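You operate a simulated robot arm through the tools that you are given. There is no shell and no other tool. Be economical: measure what you need, move in short steps, check, and stop when the job is done.

You run a simulated robot arm. Do the job below in one go: nothing can be reset, and whatever is moved stays where it is left.

JOB
Gauge both blanks on the bench and oil the bare lead of the thicker one.
Fine: thickness gauge and oil brush go back; the other blank stays dry. Set down upright: thickness gauge, oil brush. A coat counts when it lies all over at full strength: go over it till it gets no stronger.

Only the result counts: the job must be done as asked and must still hold three seconds after the hand-in. Knocking over, shifting, dropping, spilling or breaking anything else fails it.

ROBOT AND FRAMES
A 7-joint arm with a two-finger parallel gripper, fixed in place. Base frame: the origin is at the foot of the arm, x ahead of it, y to its left, z up; the work surface is at about z = 0. Readings come in m, degrees, newtons and seconds.
With the tool pointing down near the work surface it reaches from about 0.22 to 0.58 m from the base axis. Its first joint turns from -66.0 to 66.0 degrees. Payload 2.5 kg.
The TCP is the grasp point between the finger pads, 0.023 m short of the fingertips. In the tool frame z runs along the fingers and y along their closing line. Largest opening 0.094 m; finger width 0.038, thickness 0.01; the body of the gripper, 0.054 by 0.096 m, starts 0.039 m behind the TCP.
Orientation is that of the tool frame in the base frame, as a unit quaternion [x, y, z, w]. With the fingers straight down and closing along the base's y, the tool's x points along the base's -x, its y along +y and its z along -z.

CONTROLS
- The arm moves only by the tool servo_tool. Its argument "increments" is text: rows parted by semicolons, each of 6 numbers parted by spaces: the shift along the base's x, y, z in mm, then the turn, a rotation vector about the base's x, y, z in degrees. In form: x y z rx ry rz; .... A call has 1 to 10 rows; each row is the pose to reach, as a shift and turn from the pose commanded when the call began. "claw" is the gripper command, from -1 (fully open) to 1 (shut), values between in proportion, set as the call begins (left out, the last holds). Rows are played at 5 a second. More than 0.05 m and 8.6 degrees between two rows, or a gripper value outside its range, and nothing of the call is played. Where a pose cannot be reached the arm comes as near as it can. A force on the tool above 50 N (or 10 N above the force at the start of the call, whichever is more), or a blocked arm, ends the call early, and 0.2 s more pass. Each finger travels about 0.108 m/s and halts on what it meets, pressing with about 39 N; the grip force reading is that of the motor and also rises with nothing between the fingers. The clock runs only during rows and for 0.2 s after the last one: add rows that repeat a pose to give the fingers time. It gives the time, the measured TCP pose, the force on the tool (base axes), the opening and the grip force at its end, in the units of the frame above (readings bear some noise), with the torque about the TCP (base axes, N m) and any sound that the robot's microphone picked up, and new pictures: "pictures" is both (left out), scene, wrist or none.
- Cameras (640 x 400 px; columns grow to the right, rows downward): "scene" is fixed at [0.1033, -0.3982, 0.5452]; the picture's right is [0.92, -0.40, 0.00], its down [-0.23, -0.52, -0.82] and it looks along [0.33, 0.75, -0.57] (base axes); focal length 261 px, centre (320, 200). "wrist" rides on the gripper at [0.086, 0.016, -0.074] in the tool frame; the picture's right is [-0.18, 0.98, 0.00], its down [-0.58, -0.11, -0.81] and it looks along [-0.79, -0.15, 0.59] (tool axes); focal length 243 px, centre (320, 200). There is no depth. A picture from a camera that has moved, and an enlarged one, comes with that camera's place and axes in the base frame and with its lens.
- enlarge(camera, box): a new picture of the part [left, top, right, bottom] of that camera's present view, enlarged. No time passes.
- finish_job(): hands the job in; it is judged then, once.

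Work in short steps. Places have to be worked out from the pictures, the camera data and where the tool is seen: move nearer, look again, correct. Check each grasp and each placing, and mend what went wrong. You have 120 turns and 200 pictures in all, those below and enlarged ones among them. Open the gripper and draw the arm clear of the work before you hand the job in, unless the task says otherwise; then end with one line.

The tools are called after ">>>" as a command line: name --argument value ..., lists and objects as JSON in quotes. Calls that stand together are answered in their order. servo_tool: Moves the arm, as the interface text tells. Its arguments: {"type":"object","properties":{"increments":{"type":"string"},"claw":{"type":"number"},"pictures":{"type":"string","enum":["both","scene","wrist","none"]}},"required":["increments"]} The other tools are called the same way: enlarge (camera, box) takes an enlarged picture of a part of a camera's view; finish_job () hands the job in.

At the start:

```text
t: 0.0
tool_pos: [0.3644, 0.1465, 0.3964]
tool_rot: [0.0, 1.0, 0.001, 0.001]
force: [-0.3, -0.3, -0.4]
ft_torque: [-0.02, 0.01, 0.02]
width: 0.094
grasp_force: 0.1
```

scene: 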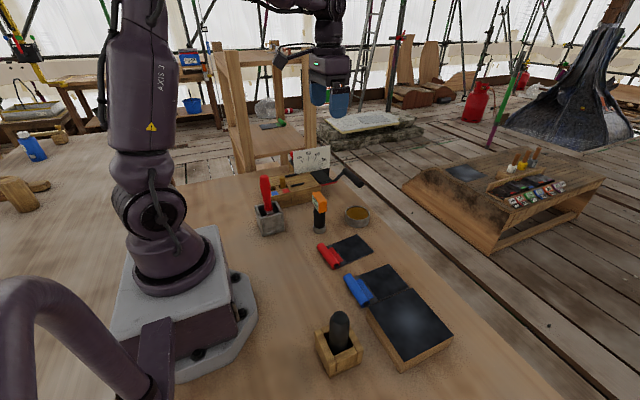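
wrist: 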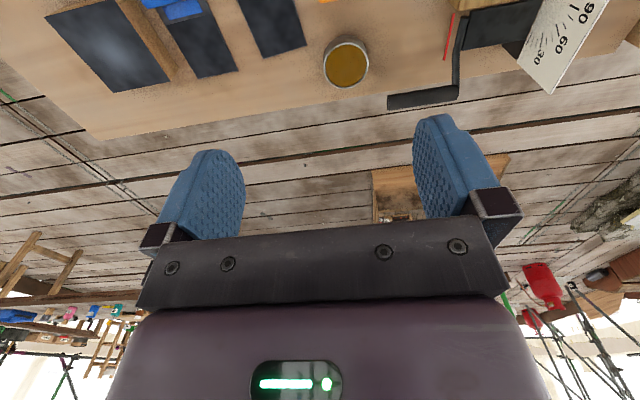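

I start by looking closely at the bench objects.

>>> enlarge --camera "scene" --box '[230, 140, 390, 240]'

>>> enlarge --camera "scene" --box '[300, 230, 480, 390]'

>>> enlarge --camera "wrist" --box '[30, 0, 640, 140]'

```text
4.00 times, centred on (310, 190) of scene
camera zoom: at [0.1033, -0.3982, 0.5452], right [0.92, -0.4, 0.0], down [-0.23, -0.52, -0.82], along [0.33, 0.75, -0.57], focal length 1043 px, centre (360, 240)
```

zoom: 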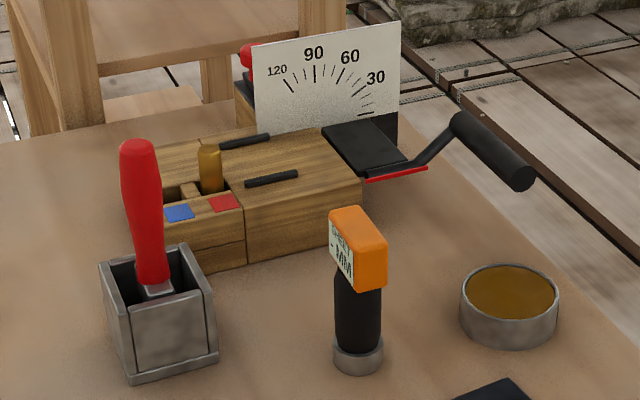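

```text
2.50 times, centred on (390, 310) of scene
camera zoom: at [0.1033, -0.3982, 0.5452], right [0.92, -0.4, 0.0], down [-0.23, -0.52, -0.82], along [0.33, 0.75, -0.57], focal length 652 px, centre (145, -75)
```

zoom: 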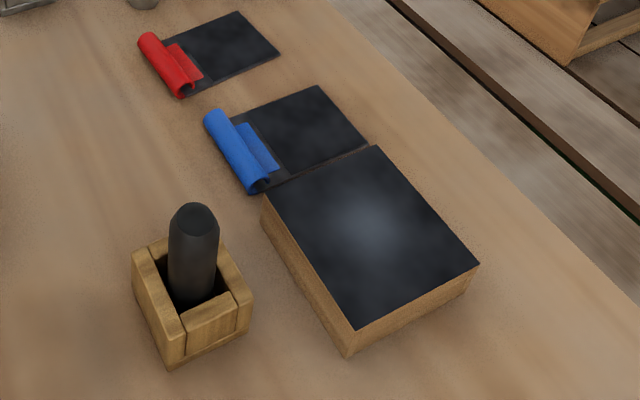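

```text
1.05 times, centred on (335, 70) of wrist (not enlarged: the box is as wide or as high as the picture)
camera zoom: at [0.2783, 0.1641, 0.4729], right [0.18, 0.98, 0.0], down [0.58, -0.11, 0.81], along [0.79, -0.15, -0.59], focal length 255 px, centre (304, 336)
```

zoom: 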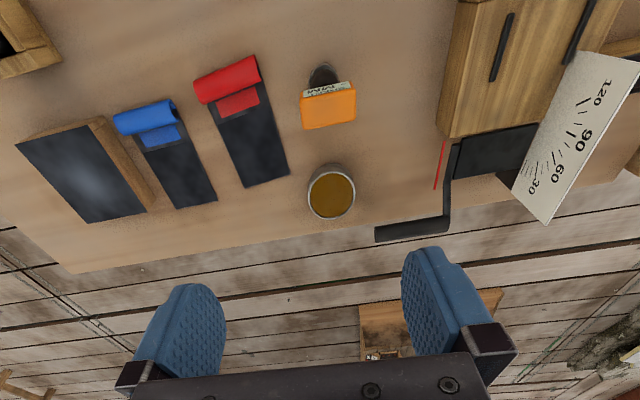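

I'll look more closely at the tools.

>>> enlarge --camera "scene" --box '[300, 180, 340, 240]'

>>> enlarge --camera "scene" --box '[250, 170, 290, 240]'

>>> enlarge --camera "scene" --box '[305, 300, 375, 385]'

>>> enlarge --camera "scene" --box '[310, 230, 420, 310]'

```text
6.67 times, centred on (320, 210) of scene
camera zoom: at [0.1033, -0.3982, 0.5452], right [0.92, -0.4, 0.0], down [-0.23, -0.52, -0.82], along [0.33, 0.75, -0.57], focal length 1738 px, centre (320, 133)
```

zoom: 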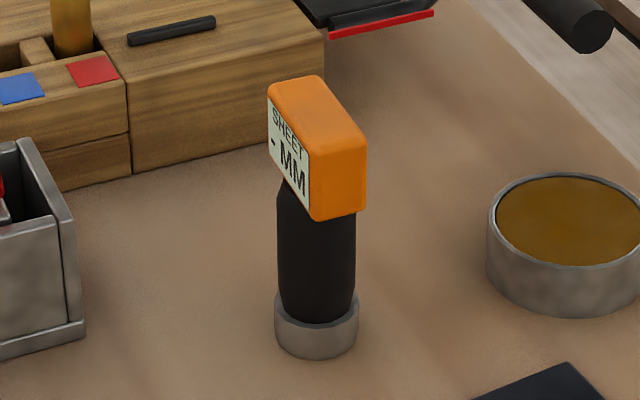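

```text
5.71 times, centred on (270, 205) of scene
camera zoom: at [0.1033, -0.3982, 0.5452], right [0.92, -0.4, 0.0], down [-0.23, -0.52, -0.82], along [0.33, 0.75, -0.57], focal length 1489 px, centre (606, 171)
```

zoom: 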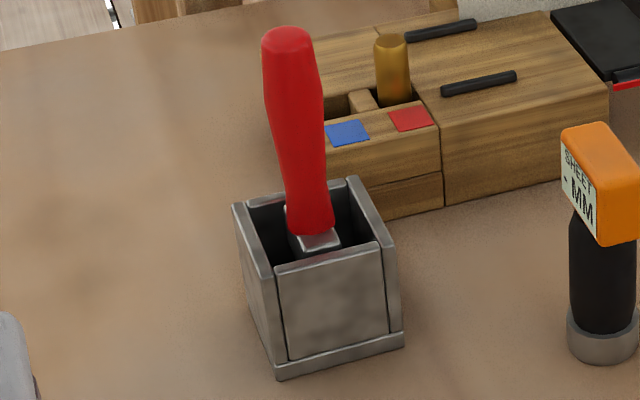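

```text
4.71 times, centred on (340, 342) of scene
camera zoom: at [0.1033, -0.3982, 0.5452], right [0.92, -0.4, 0.0], down [-0.23, -0.52, -0.82], along [0.33, 0.75, -0.57], focal length 1227 px, centre (226, -471)
```

zoom: 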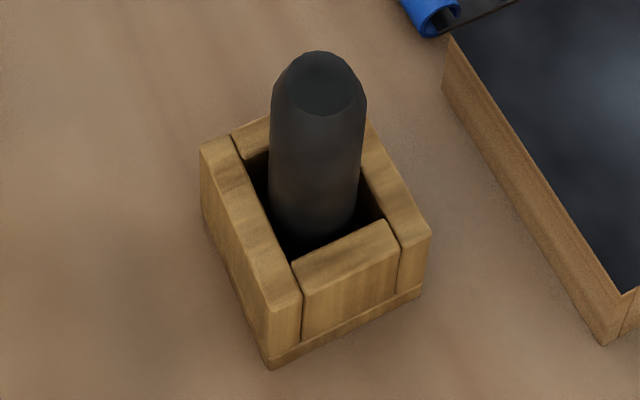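

```text
5.00 times, centred on (365, 270) of scene
camera zoom: at [0.1033, -0.3982, 0.5452], right [0.92, -0.4, 0.0], down [-0.23, -0.52, -0.82], along [0.33, 0.75, -0.57], focal length 1303 px, centre (95, -150)
```

zoom: 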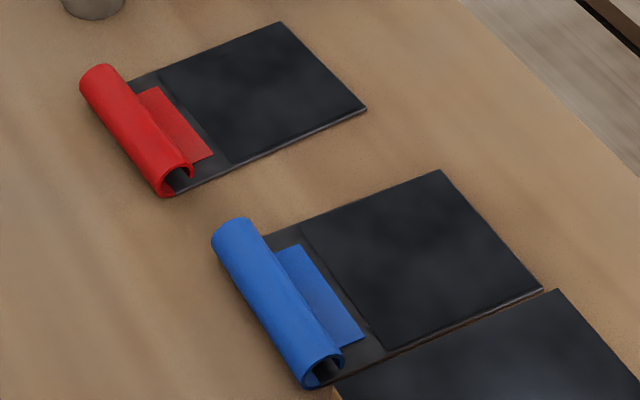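

Gauge is the orange-headed tool near (0.35, 0.168), display facing -x. Red-handled tool in the steel holder near (0.217, 0.25) looks like a brush. I move above the gauge and look.

>>> servo_tool --increments "-5 10 -45 0 0 0; -14 21 -90 0 0 0; -14 21 -135 0 0 0; -14 21 -176 0 0 0; -14 21 -176 0 0 0" --claw -1

```text
t: 1.2
tool_pos: [0.3515, 0.1664, 0.2223]
tool_rot: [0.0, 1.0, 0.0, 0.0]
force: [-0.5, -0.4, -0.2]
ft_torque: [0.0, 0.02, 0.0]
width: 0.0936
grasp_force: 0.1
camera wrist: at [0.2643, 0.184, 0.2966], right [0.18, 0.98, 0.0], down [0.58, -0.11, 0.81], along [0.79, -0.15, -0.59], focal length 243 px, centre (320, 200)
```

scene: 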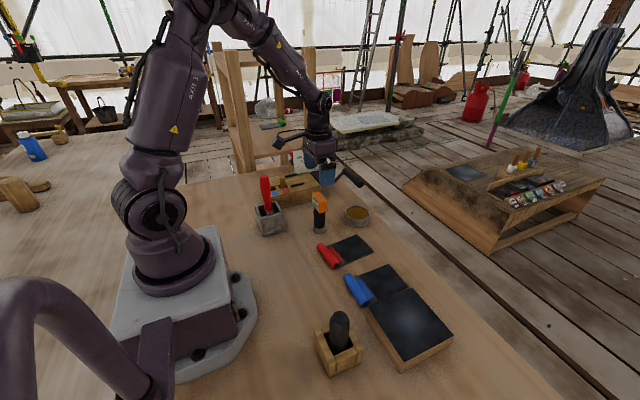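
wrist: 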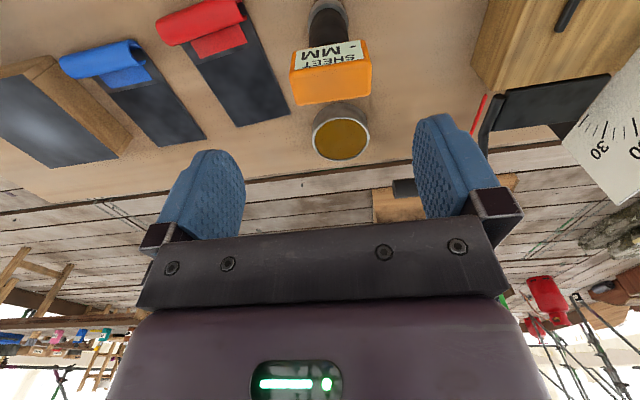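

Head centre is about (0.348, 0.175), aligned with y. I descend around the head.

>>> servo_tool --increments "-3 8 -40 0 0 0; -3 8 -75 0 0 0; -3 8 -97 0 0 0; -3 8 -97 0 0 0"

```text
t: 2.2
tool_pos: [0.349, 0.1746, 0.1234]
tool_rot: [-0.001, 1.0, 0.0, 0.0]
force: [0.2, -0.2, 0.0]
ft_torque: [0.01, 0.01, 0.02]
width: 0.094
grasp_force: 0.1
camera wrist: at [0.262, 0.1932, 0.1996], right [0.18, 0.98, 0.0], down [0.58, -0.11, 0.81], along [0.79, -0.15, -0.59], focal length 243 px, centre (320, 200)
```

scene: 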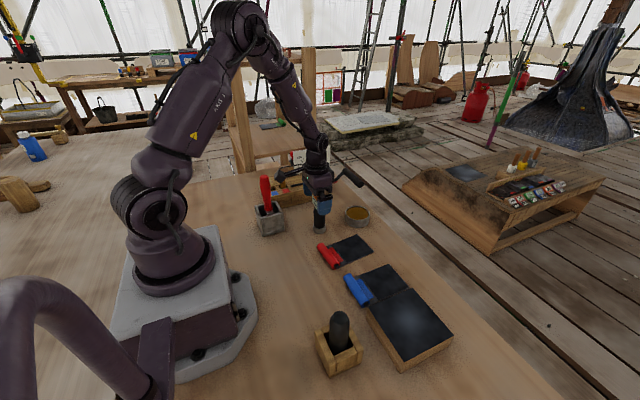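
wrist: 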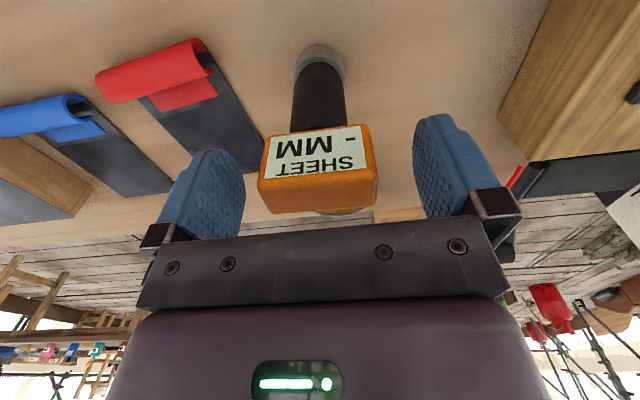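

Head spans roughly z 0.10–0.137; I lower 5 mm, shift -3 mm in x, and close.

>>> servo_tool --increments "-3 0 -5 0 0 0; -3 0 -5 0 0 0" --pictures "none"

>>> servo_tool --increments "0 0 0 0 0 0; 0 0 0 0 0 0; 0 0 0 0 0 0; 0 0 0 0 0 0" --claw 1

```text
t: 2.8
tool_pos: [0.3451, 0.1769, 0.1191]
tool_rot: [0.0, 1.0, 0.0, 0.001]
force: [-0.6, 0.8, 0.0]
ft_torque: [0.0, 0.01, 0.0]
width: 0.0941
grasp_force: 0.1
```

```text
t: 3.8
tool_pos: [0.3448, 0.1761, 0.1189]
tool_rot: [0.0, 1.0, 0.0, 0.0]
force: [0.7, 0.5, -0.5]
ft_torque: [-0.01, 0.03, -0.02]
width: 0.0579
grasp_force: 38.9
camera wrist: at [0.2585, 0.1933, 0.1949], right [0.18, 0.98, 0.0], down [0.58, -0.11, 0.81], along [0.79, -0.15, -0.59], focal length 243 px, centre (320, 200)
```

scene: 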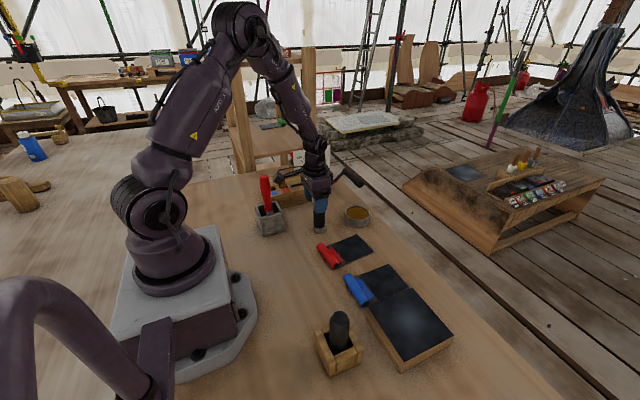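
wrist: 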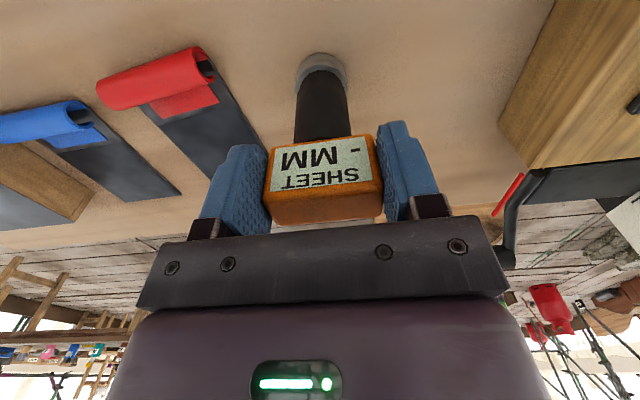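

Gripped. Lift and move over the red blank's bare lead near (0.41, 0.058).

>>> servo_tool --increments "0 0 30 0 0 0; 0 0 60 0 0 0; 25 -40 60 0 0 0; 45 -80 60 0 0 0; 66 -118 60 0 0 0; 66 -118 60 0 0 0"

```text
t: 5.2
tool_pos: [0.411, 0.0583, 0.1784]
tool_rot: [-0.001, 1.0, 0.0, 0.0]
force: [0.4, -0.7, -2.2]
ft_torque: [0.01, 0.02, 0.02]
width: 0.0578
grasp_force: 39.1
camera wrist: at [0.3248, 0.0748, 0.2549], right [0.18, 0.98, 0.0], down [0.58, -0.11, 0.81], along [0.79, -0.15, -0.59], focal length 243 px, centre (320, 200)
```

scene: 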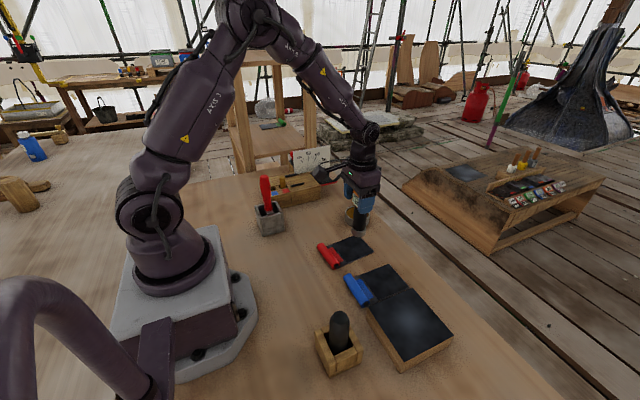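
wrist: 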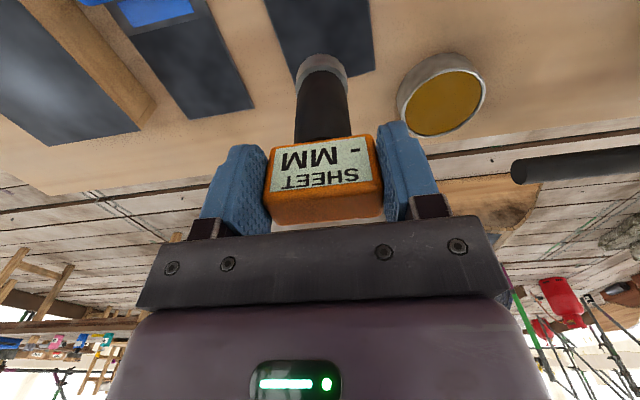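

Over the red bare lead. I descend until contact.

>>> servo_tool --increments "0 0 -30 0 0 0; 0 0 -48 0 0 0; 0 0 -52 0 0 0; 0 0 -55 0 0 0; 0 0 -57 0 0 0; 0 0 -57 0 0 0"

```text
t: 6.6
tool_pos: [0.4107, 0.0582, 0.1226]
tool_rot: [-0.001, 1.0, 0.0, 0.0]
force: [-4.2, -2.3, 11.1]
ft_torque: [0.05, 0.4, 0.03]
width: 0.0576
grasp_force: 39.1
camera wrist: at [0.3246, 0.075, 0.1987], right [0.18, 0.98, 0.0], down [0.58, -0.11, 0.81], along [0.79, -0.15, -0.59], focal length 243 px, centre (320, 200)
```

scene: 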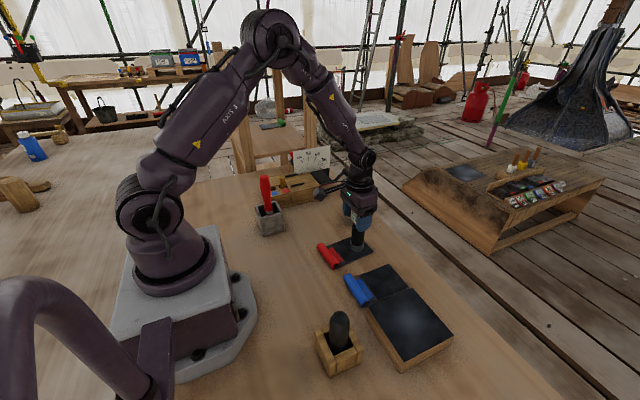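
wrist: 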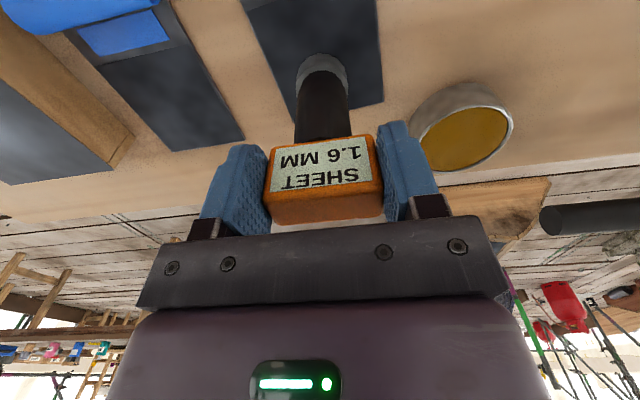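

Reading shows; I enlarge it.

>>> enlarge --camera "wrist" --box '[260, 130, 390, 220]'

```text
4.44 times, centred on (325, 175) of wrist
camera zoom: at [0.3246, 0.075, 0.1987], right [0.18, 0.98, 0.0], down [0.58, -0.11, 0.81], along [0.79, -0.15, -0.59], focal length 1078 px, centre (298, 311)
```

zoom: 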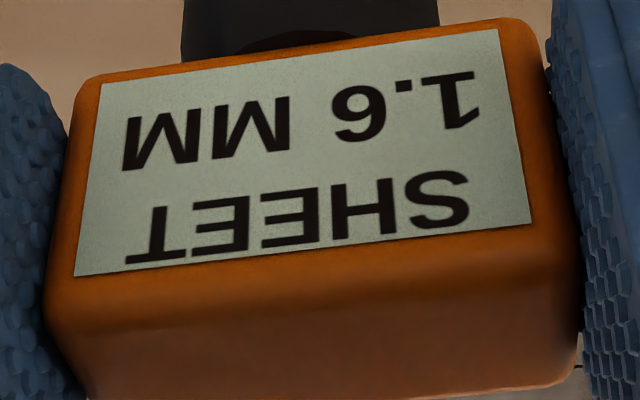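

>>> enlarge --camera "wrist" --box '[320, 140, 365, 168]'

>>> servo_tool --increments "0 0 30 0 0 0; 0 0 60 0 0 0; 10 -45 60 0 0 0; 14 -90 60 0 0 0; 14 -132 60 0 0 0; 14 -132 60 0 0 0"

```text
14.22 times, centred on (342, 154) of wrist
camera zoom: at [0.3246, 0.075, 0.1987], right [0.18, 0.98, 0.0], down [0.58, -0.11, 0.81], along [0.79, -0.15, -0.59], focal length 3451 px, centre (0, 854)
```

zoom: 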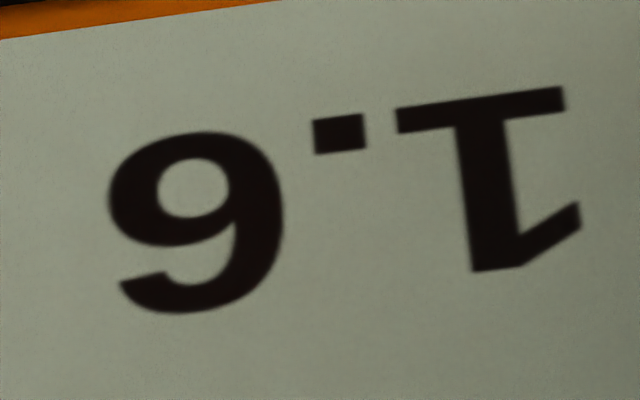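

```text
t: 8.0
tool_pos: [0.4253, -0.0748, 0.1828]
tool_rot: [0.0, 1.0, 0.0, -0.001]
force: [-0.2, 0.2, -3.0]
ft_torque: [0.01, 0.05, -0.01]
width: 0.0576
grasp_force: 39.4
camera wrist: at [0.3388, -0.058, 0.2573], right [0.18, 0.98, 0.0], down [0.58, -0.11, 0.81], along [0.79, -0.15, -0.59], focal length 243 px, centre (320, 200)
```

scene: 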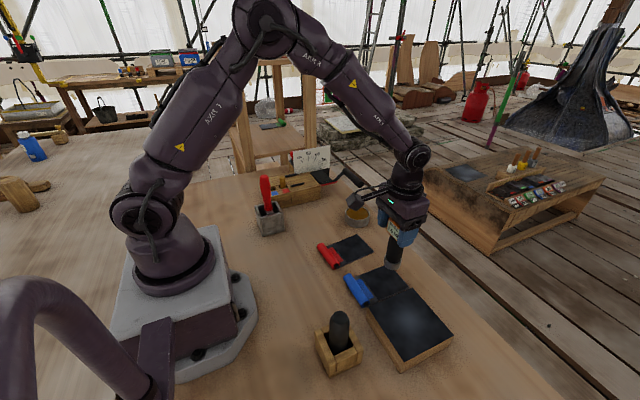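
wrist: 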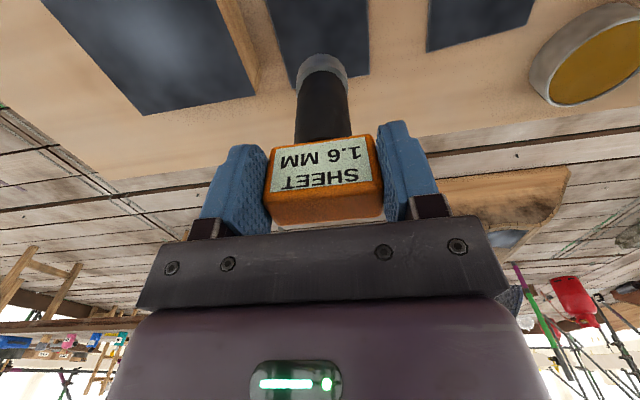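

Red reads 1.6 mm. Now blue: descend in place.

>>> servo_tool --increments "0 0 -30 0 0 0; 0 0 -50 0 0 0; 0 0 -55 0 0 0; 0 0 -58 0 0 0; 0 0 -60 0 0 0; 0 0 -60 0 0 0" --pictures "wrist"

>>> enlarge --camera "wrist" --box '[260, 130, 390, 220]'

```text
t: 9.4
tool_pos: [0.4253, -0.0744, 0.1236]
tool_rot: [0.0, 1.0, 0.0, 0.001]
force: [-4.3, 0.3, 12.0]
ft_torque: [0.26, 0.43, 0.06]
width: 0.0576
grasp_force: 39.2
camera wrist: at [0.3382, -0.0571, 0.1986], right [0.18, 0.98, 0.0], down [0.58, -0.11, 0.81], along [0.79, -0.15, -0.59], focal length 243 px, centre (320, 200)
```

wrist: 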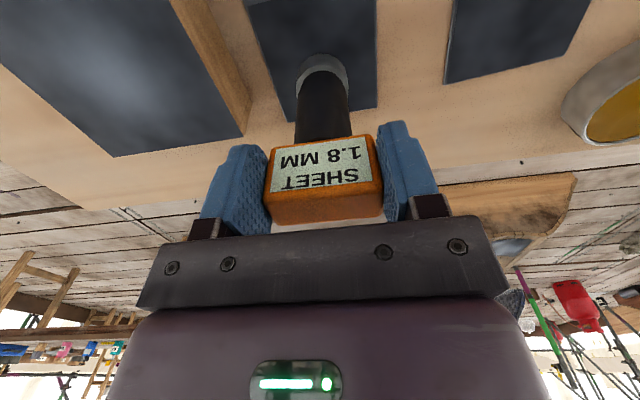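

```text
4.44 times, centred on (325, 175) of wrist
camera zoom: at [0.3382, -0.0571, 0.1986], right [0.18, 0.98, 0.0], down [0.58, -0.11, 0.81], along [0.79, -0.15, -0.59], focal length 1078 px, centre (298, 311)
```

zoom: 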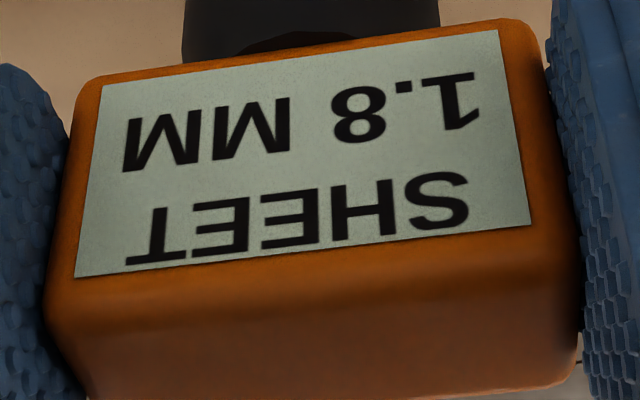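

Blue is 1.8 mm, so blue gets oiled. I return the gauge to its place.

>>> servo_tool --increments "0 0 35 0 0 0; 0 0 65 0 0 0; -15 45 65 0 0 0; -30 90 65 0 0 0; -45 135 65 0 0 0; -60 180 65 0 0 0; -75 225 65 0 0 0; -80 250 65 0 0 0; -80 250 40 0 0 0; -80 250 15 0 0 0" --pictures "none"

>>> servo_tool --increments "0 0 -10 0 0 0; 0 0 -16 0 0 0; 0 0 -18 0 0 0; 0 0 -18 0 0 0"

```text
t: 11.6
tool_pos: [0.3455, 0.1766, 0.1379]
tool_rot: [0.001, 1.0, 0.0, 0.0]
force: [0.5, 0.2, -0.8]
ft_torque: [0.0, 0.0, -0.01]
width: 0.0572
grasp_force: 38.5
```

```text
t: 12.6
tool_pos: [0.3458, 0.1759, 0.1191]
tool_rot: [0.001, 1.0, 0.001, 0.0]
force: [-0.5, -0.5, -0.7]
ft_torque: [-0.01, 0.02, -0.01]
width: 0.0575
grasp_force: 38.9
camera wrist: at [0.2584, 0.1931, 0.1947], right [0.18, 0.98, 0.0], down [0.58, -0.11, 0.81], along [0.79, -0.15, -0.59], focal length 243 px, centre (320, 200)
```

scene: 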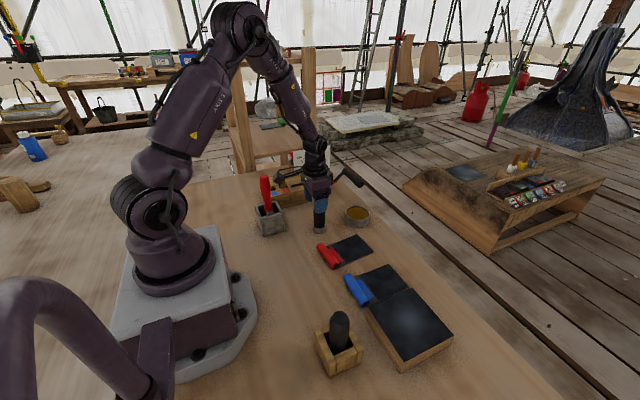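
wrist: 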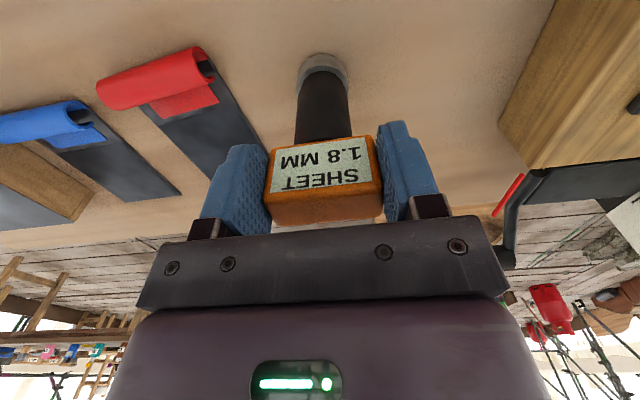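

Nearly on the bench; I lower another 1 mm, then release and rise.

>>> servo_tool --increments "0 0 -1 0 0 0; 0 0 -1 0 0 0" --pictures "none"

>>> servo_tool --increments "0 0 0 0 0 0; 0 0 0 0 0 0; 0 0 0 0 0 0; 0 0 0 0 0 0" --claw -1 --pictures "wrist"

```text
t: 13.2
tool_pos: [0.3451, 0.1752, 0.1199]
tool_rot: [0.0, 1.0, 0.0, 0.001]
force: [-5.4, -3.0, 16.0]
ft_torque: [-0.08, 0.33, 0.04]
width: 0.0577
grasp_force: 39.2
```

```text
t: 14.2
tool_pos: [0.3444, 0.1754, 0.1189]
tool_rot: [0.0, 1.0, 0.0, 0.0]
force: [-0.4, -0.4, -0.2]
ft_torque: [0.02, 0.0, -0.01]
width: 0.094
grasp_force: 0.0
camera wrist: at [0.2583, 0.1931, 0.194], right [0.18, 0.98, 0.0], down [0.58, -0.11, 0.81], along [0.79, -0.15, -0.59], focal length 243 px, centre (320, 200)
```

wrist: 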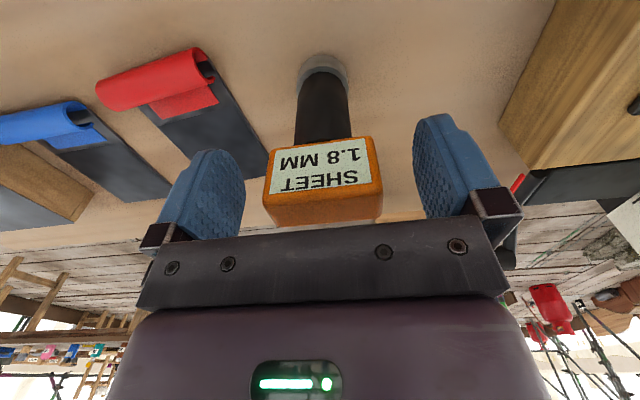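

Gauge stands. Rise and move to above the red-handled tool.

>>> servo_tool --increments "0 0 50 0 0 0; 0 0 100 0 0 0; 0 0 145 0 0 0; 0 0 170 0 0 0; -40 20 170 0 0 0; -80 45 170 0 0 0; -105 65 170 0 0 0; -105 65 170 0 0 0"

```text
t: 16.0
tool_pos: [0.2394, 0.2404, 0.2871]
tool_rot: [0.0, 1.0, 0.001, 0.0]
force: [-0.5, -0.4, 0.3]
ft_torque: [-0.03, -0.01, 0.02]
width: 0.0942
grasp_force: 0.0
camera wrist: at [0.153, 0.258, 0.3628], right [0.18, 0.98, 0.0], down [0.58, -0.11, 0.81], along [0.79, -0.15, -0.59], focal length 243 px, centre (320, 200)
```

scene: 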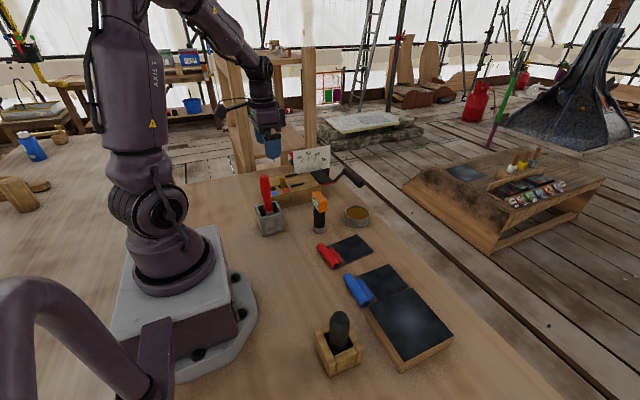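
wrist: 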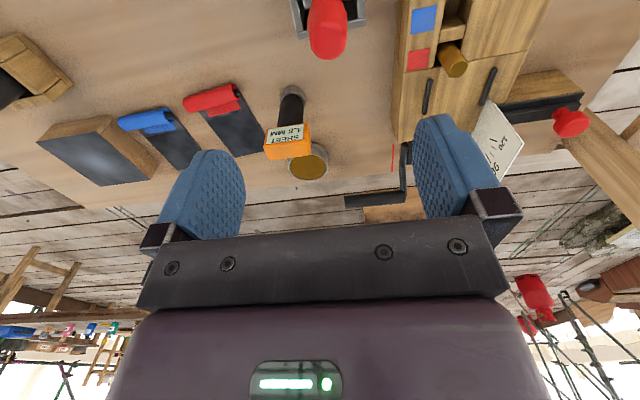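

Handle at about (0.219, 0.248), top z 0.185. Move over it and descend to z≈0.155.

>>> servo_tool --increments "-20 8 0 0 0 0; -20 8 -40 0 0 0; -20 8 -75 0 0 0; -20 8 -75 0 0 0"

```text
t: 17.0
tool_pos: [0.2216, 0.248, 0.2122]
tool_rot: [0.0, 1.0, -0.001, 0.0]
force: [-0.2, 0.0, -0.1]
ft_torque: [0.0, 0.02, 0.01]
width: 0.0941
grasp_force: 0.0
camera wrist: at [0.1335, 0.2662, 0.2875], right [0.18, 0.98, 0.0], down [0.58, -0.11, 0.81], along [0.79, -0.15, -0.59], focal length 243 px, centre (320, 200)
```

scene: 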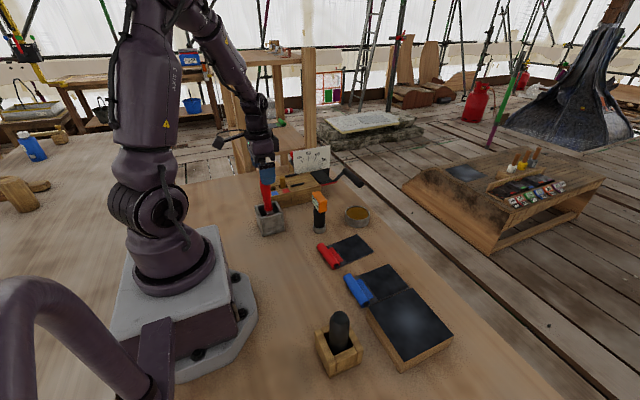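
wrist: 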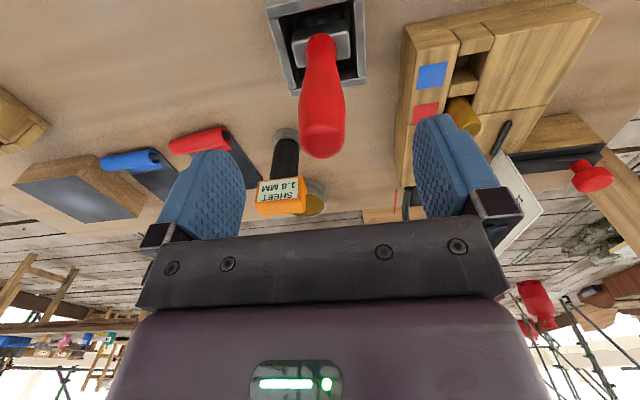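

Well centred. Descend to z≈0.155 and close.

>>> servo_tool --increments "-1 2 -30 0 0 0; -1 2 -50 0 0 0; -1 2 -57 0 0 0; -1 2 -57 0 0 0" --pictures "none"

>>> servo_tool --increments "0 0 0 0 0 0; 0 0 0 0 0 0; 0 0 0 0 0 0; 0 0 0 0 0 0; 0 0 0 0 0 0" --claw 1

```text
t: 18.0
tool_pos: [0.2208, 0.2501, 0.1571]
tool_rot: [0.0, 1.0, 0.001, 0.0]
force: [0.1, 0.3, -0.4]
ft_torque: [0.01, 0.0, 0.01]
width: 0.0944
grasp_force: 0.0
```

```text
t: 19.2
tool_pos: [0.2188, 0.2511, 0.1561]
tool_rot: [0.001, 1.0, 0.0, 0.0]
force: [-0.4, 0.0, -0.5]
ft_torque: [-0.02, 0.02, 0.02]
width: 0.0267
grasp_force: 39.3
camera wrist: at [0.133, 0.2679, 0.2321], right [0.18, 0.98, 0.0], down [0.58, -0.11, 0.81], along [0.79, -0.15, -0.59], focal length 243 px, centre (320, 200)
```

scene: 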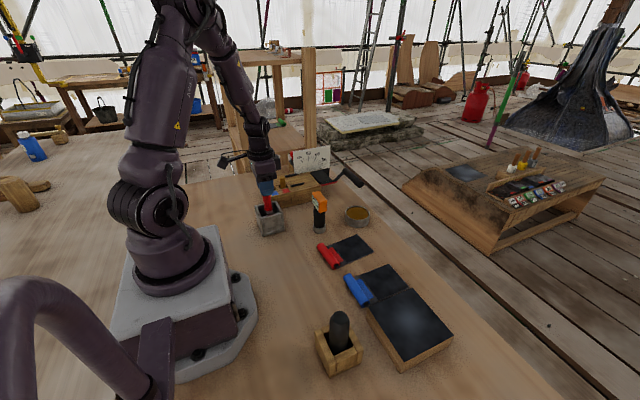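
wrist: 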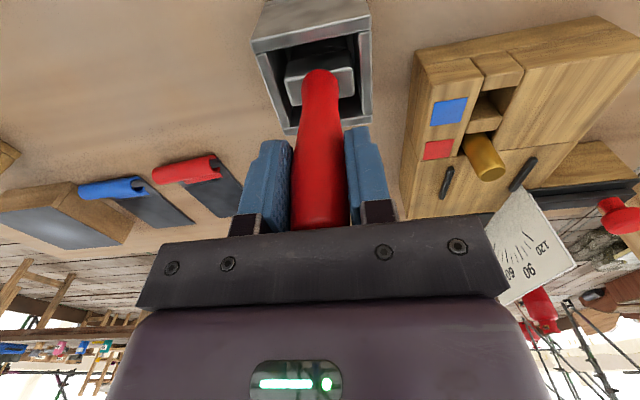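

Gripped. Lift straight up out of the holder.

>>> servo_tool --increments "0 0 20 0 0 0; 0 0 45 0 0 0; 0 0 70 0 0 0; 0 0 95 0 0 0; 0 0 115 0 0 0; 0 0 115 0 0 0"

>>> enlarge --camera "scene" --box '[230, 130, 310, 240]'

```text
t: 20.6
tool_pos: [0.219, 0.2517, 0.2715]
tool_rot: [0.0, 1.0, -0.001, 0.0]
force: [0.0, 0.2, -0.4]
ft_torque: [0.0, -0.01, 0.02]
width: 0.0268
grasp_force: 39.5
camera wrist: at [0.1321, 0.2681, 0.3472], right [0.18, 0.98, 0.0], down [0.58, -0.11, 0.81], along [0.79, -0.15, -0.59], focal length 243 px, centre (320, 200)
```

scene: 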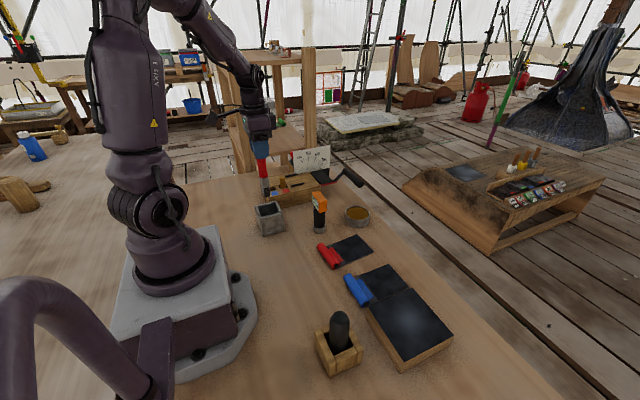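
wrist: 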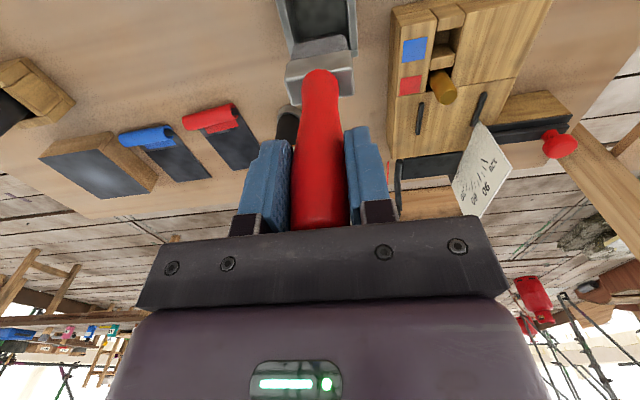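

```text
3.64 times, centred on (270, 185) of scene
camera zoom: at [0.1033, -0.3982, 0.5452], right [0.92, -0.4, 0.0], down [-0.23, -0.52, -0.82], along [0.33, 0.75, -0.57], focal length 948 px, centre (502, 254)
```

zoom: 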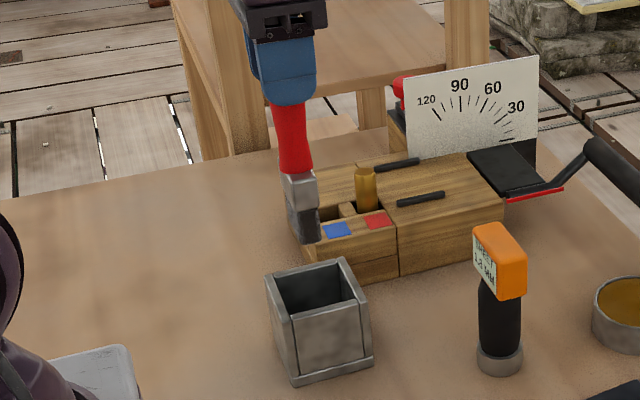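

>>> enlarge --camera "scene" --box '[290, 152, 325, 200]'

>>> enlarge --camera "scene" --box '[250, 155, 280, 200]'

```text
8.33 times, centred on (308, 176) of scene
camera zoom: at [0.1033, -0.3982, 0.5452], right [0.92, -0.4, 0.0], down [-0.23, -0.52, -0.82], along [0.33, 0.75, -0.57], focal length 2172 px, centre (424, 400)
```

zoom: 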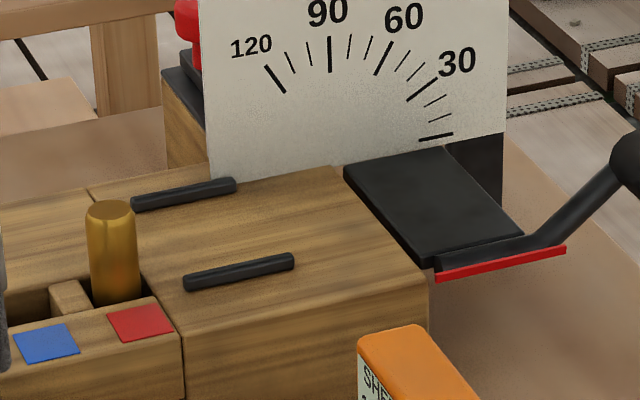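

```text
8.89 times, centred on (265, 178) of scene
camera zoom: at [0.1033, -0.3982, 0.5452], right [0.92, -0.4, 0.0], down [-0.23, -0.52, -0.82], along [0.33, 0.75, -0.57], focal length 2317 px, centre (809, 400)
```

zoom: 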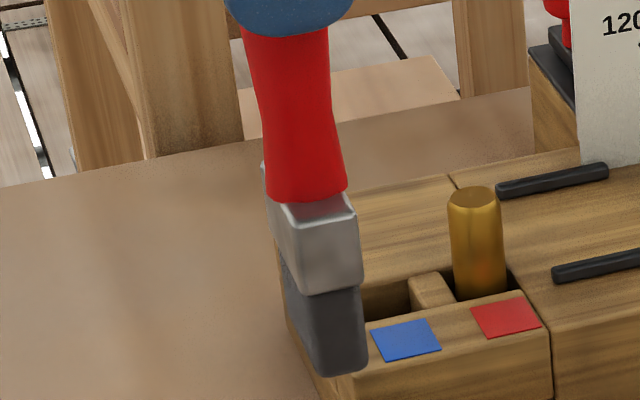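

>>> enlarge --camera "wrist" --box '[260, 0, 380, 110]'

>>> enlarge --camera "wrist" --box '[0, 40, 100, 150]'

```text
3.64 times, centred on (320, 55) of wrist
camera zoom: at [0.1321, 0.2681, 0.3472], right [0.18, 0.98, 0.0], down [0.58, -0.11, 0.81], along [0.79, -0.15, -0.59], focal length 882 px, centre (320, 727)
```

zoom: 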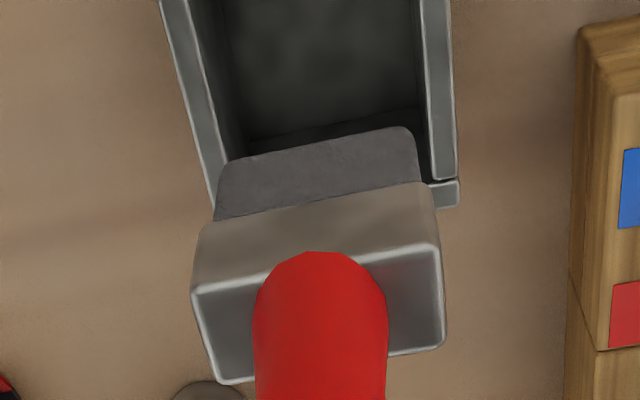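

```text
3.64 times, centred on (50, 95) of wrist
camera zoom: at [0.1321, 0.2681, 0.3472], right [0.18, 0.98, 0.0], down [0.58, -0.11, 0.81], along [0.79, -0.15, -0.59], focal length 882 px, centre (1302, 582)
```

zoom: 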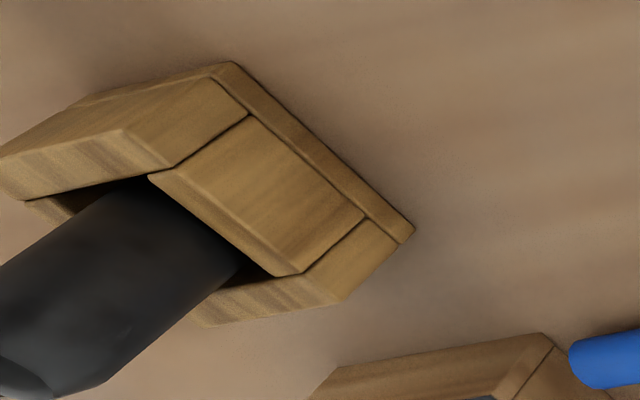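

To be certain which tool is the oil brush, I set this one back and will inspect the black-handled one.

>>> servo_tool --increments "0 0 -30 0 0 0; 0 0 -60 0 0 0; 0 0 -85 0 0 0; 0 0 -105 0 0 0; 0 0 -114 0 0 0; 0 0 -115 0 0 0" --pictures "none"

>>> servo_tool --increments "0 0 0 0 0 0; 0 0 0 0 0 0; 0 0 0 0 0 0; 0 0 0 0 0 0" --claw -1 --pictures "none"

>>> servo_tool --increments "0 0 40 0 0 0; 0 0 80 0 0 0; 0 0 120 0 0 0; 0 0 150 0 0 0; 20 -45 150 0 0 0; 40 -90 150 0 0 0; 50 -135 150 0 0 0; 50 -180 150 0 0 0; 50 -225 150 0 0 0; 50 -270 150 0 0 0"

```text
t: 22.0
tool_pos: [0.2185, 0.2507, 0.1576]
tool_rot: [-0.001, 1.0, 0.0, 0.0]
force: [-4.5, -4.4, 21.7]
ft_torque: [-0.62, 0.59, -0.03]
width: 0.0269
grasp_force: 39.3
```

```text
t: 23.0
tool_pos: [0.2194, 0.2518, 0.1561]
tool_rot: [0.0, 1.0, 0.0, 0.0]
force: [-0.7, -0.5, -0.5]
ft_torque: [0.02, -0.01, -0.01]
width: 0.0938
grasp_force: 0.1
```

```text
t: 25.2
tool_pos: [0.2679, -0.0195, 0.3076]
tool_rot: [0.0, 1.0, -0.001, 0.0]
force: [0.3, -0.2, 0.1]
ft_torque: [-0.01, 0.03, 0.01]
width: 0.094
grasp_force: 0.0
camera wrist: at [0.1816, -0.0017, 0.3823], right [0.18, 0.98, 0.0], down [0.58, -0.11, 0.81], along [0.79, -0.15, -0.59], focal length 243 px, centre (320, 200)
```

scene: 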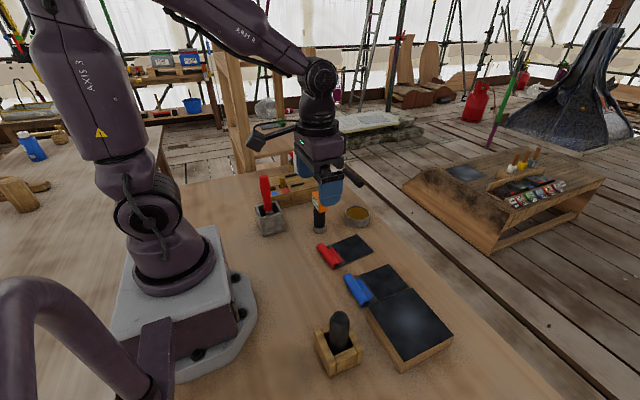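
wrist: 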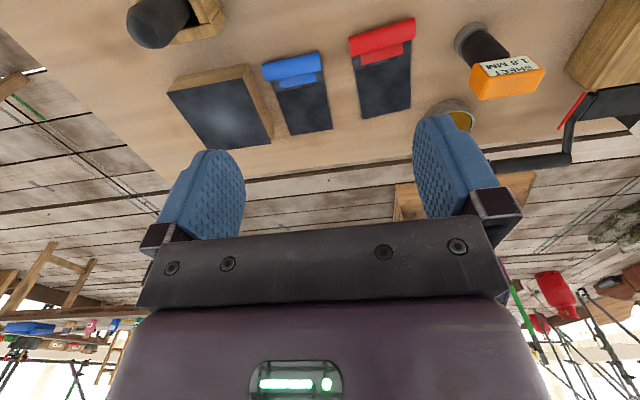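

Black handle's top is about (0.2405, -0.172, 0.105). Move above it and look.

>>> servo_tool --increments "-10 -45 0 0 0 0; -20 -90 0 0 0 0; -28 -130 -40 0 0 0; -28 -152 -80 0 0 0; -28 -152 -120 0 0 0; -28 -152 -140 0 0 0; -28 -152 -140 0 0 0"

```text
refused: row 3 steps farther than a row can; nothing moved
```

>>> servo_tool --increments "-10 -45 0 0 0 0; -20 -90 0 0 0 0; -28 -120 -30 0 0 0; -28 -152 -60 0 0 0; -28 -152 -100 0 0 0; -28 -152 -140 0 0 0; -28 -152 -140 0 0 0"

```text
t: 26.8
tool_pos: [0.2408, -0.1709, 0.1673]
tool_rot: [0.0, 1.0, 0.0, 0.0]
force: [0.7, 0.7, -0.8]
ft_torque: [-0.02, 0.0, 0.0]
width: 0.0941
grasp_force: 0.1
camera wrist: at [0.154, -0.1538, 0.2419], right [0.18, 0.98, 0.0], down [0.58, -0.11, 0.81], along [0.79, -0.15, -0.59], focal length 243 px, centre (320, 200)
```

scene: 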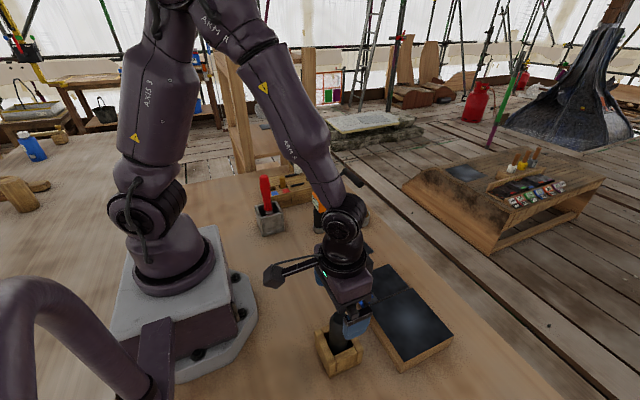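
wrist: 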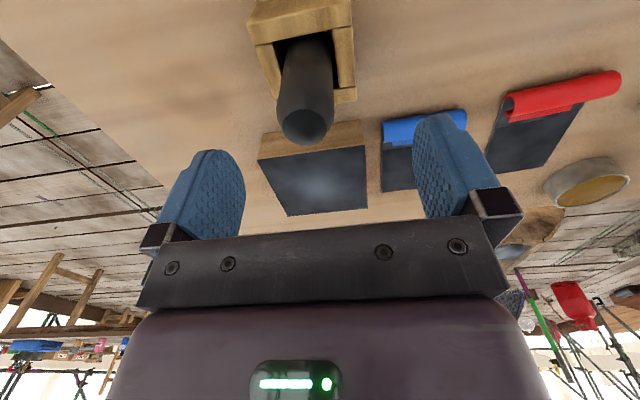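

Shift y by -7 mm and descend to z≈0.092, then grip.

>>> servo_tool --increments "0 -7 -30 0 0 0; 0 -7 -60 0 0 0; 0 -7 -75 0 0 0; 0 -7 -75 0 0 0" --pictures "wrist"

```text
t: 27.8
tool_pos: [0.2408, -0.178, 0.0919]
tool_rot: [0.0, 1.0, 0.0, 0.0]
force: [0.3, -0.4, 0.1]
ft_torque: [0.01, 0.01, -0.03]
width: 0.0939
grasp_force: 0.1
camera wrist: at [0.1543, -0.1605, 0.1671], right [0.18, 0.98, 0.0], down [0.58, -0.11, 0.81], along [0.79, -0.15, -0.59], focal length 243 px, centre (320, 200)
```

wrist: 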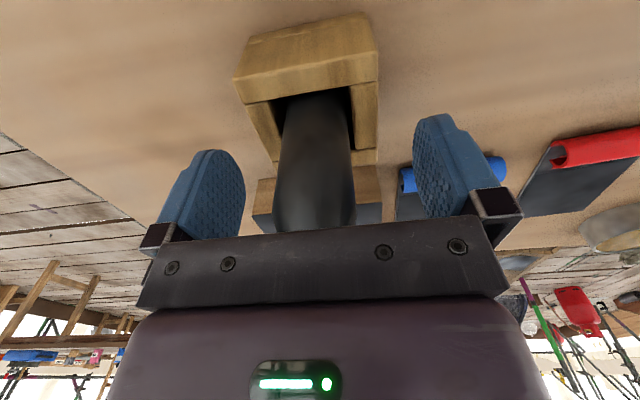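

Centred with no contact. Close and lift.

>>> servo_tool --increments "0 0 0 0 0 0; 0 0 0 0 0 0; 0 0 0 0 0 0; 0 0 0 0 0 0" --claw 1 --pictures "none"

>>> servo_tool --increments "0 0 25 0 0 0; 0 0 50 0 0 0; 0 0 75 0 0 0; 0 0 100 0 0 0; 0 0 115 0 0 0; 0 0 115 0 0 0"

>>> enlarge --camera "scene" --box '[295, 240, 395, 390]'

```text
t: 28.8
tool_pos: [0.2407, -0.1775, 0.0932]
tool_rot: [0.0, 1.0, 0.001, 0.0]
force: [0.6, -0.9, -0.6]
ft_torque: [0.0, -0.03, -0.05]
width: 0.0355
grasp_force: 39.0
```

```text
t: 30.2
tool_pos: [0.2413, -0.1784, 0.2065]
tool_rot: [0.0, 1.0, 0.0, 0.001]
force: [0.3, -0.1, -6.2]
ft_torque: [0.01, 0.01, -0.02]
width: 0.0353
grasp_force: 39.1
camera wrist: at [0.1538, -0.1604, 0.2822], right [0.18, 0.98, 0.0], down [0.58, -0.11, 0.81], along [0.79, -0.15, -0.59], focal length 243 px, centre (320, 200)
```

scene: 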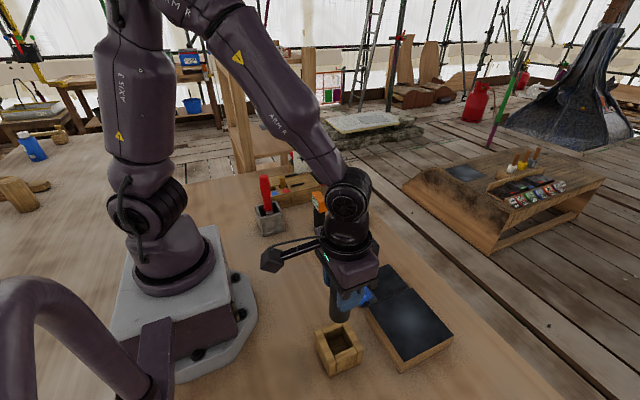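
wrist: 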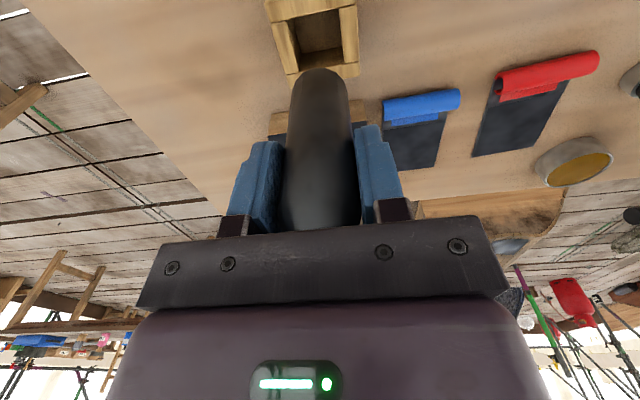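

```text
2.67 times, centred on (345, 315) of scene
camera zoom: at [0.1033, -0.3982, 0.5452], right [0.92, -0.4, 0.0], down [-0.23, -0.52, -0.82], along [0.33, 0.75, -0.57], focal length 695 px, centre (253, -107)
```

zoom: 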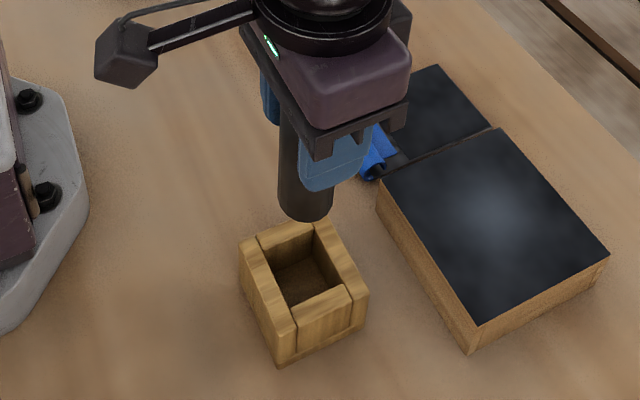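

It's a plain dark rod, not a brush. I return it to its holder; the red-handled tool is the brush.

>>> servo_tool --increments "0 0 -30 0 0 0; 0 0 -60 0 0 0; 0 0 -90 0 0 0; 0 0 -107 0 0 0; 0 0 -114 0 0 0; 0 0 -114 0 0 0" --pictures "none"

>>> servo_tool --increments "0 0 0 0 0 0; 0 0 0 0 0 0; 0 0 0 0 0 0; 0 0 0 0 0 0" --claw -1 --pictures "scene"

```text
t: 31.6
tool_pos: [0.24, -0.1774, 0.0935]
tool_rot: [0.0, 1.0, 0.0, 0.0]
force: [-4.7, 2.3, 11.7]
ft_torque: [0.25, 0.2, -0.01]
width: 0.0353
grasp_force: 39.3
```

```text
t: 32.6
tool_pos: [0.24, -0.1773, 0.0928]
tool_rot: [0.0, 1.0, 0.0, 0.0]
force: [0.4, 0.2, 1.0]
ft_torque: [0.03, -0.01, -0.04]
width: 0.0942
grasp_force: 0.0
```

scene: 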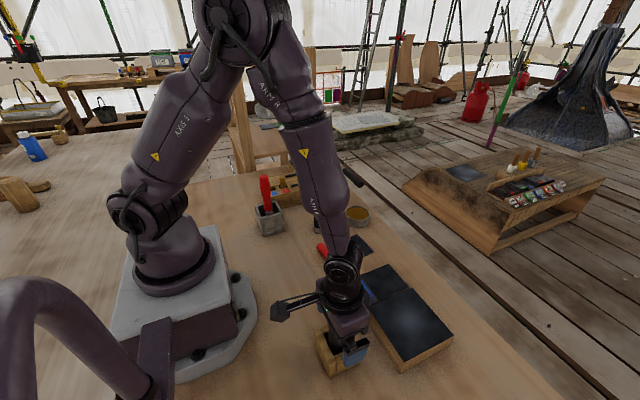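

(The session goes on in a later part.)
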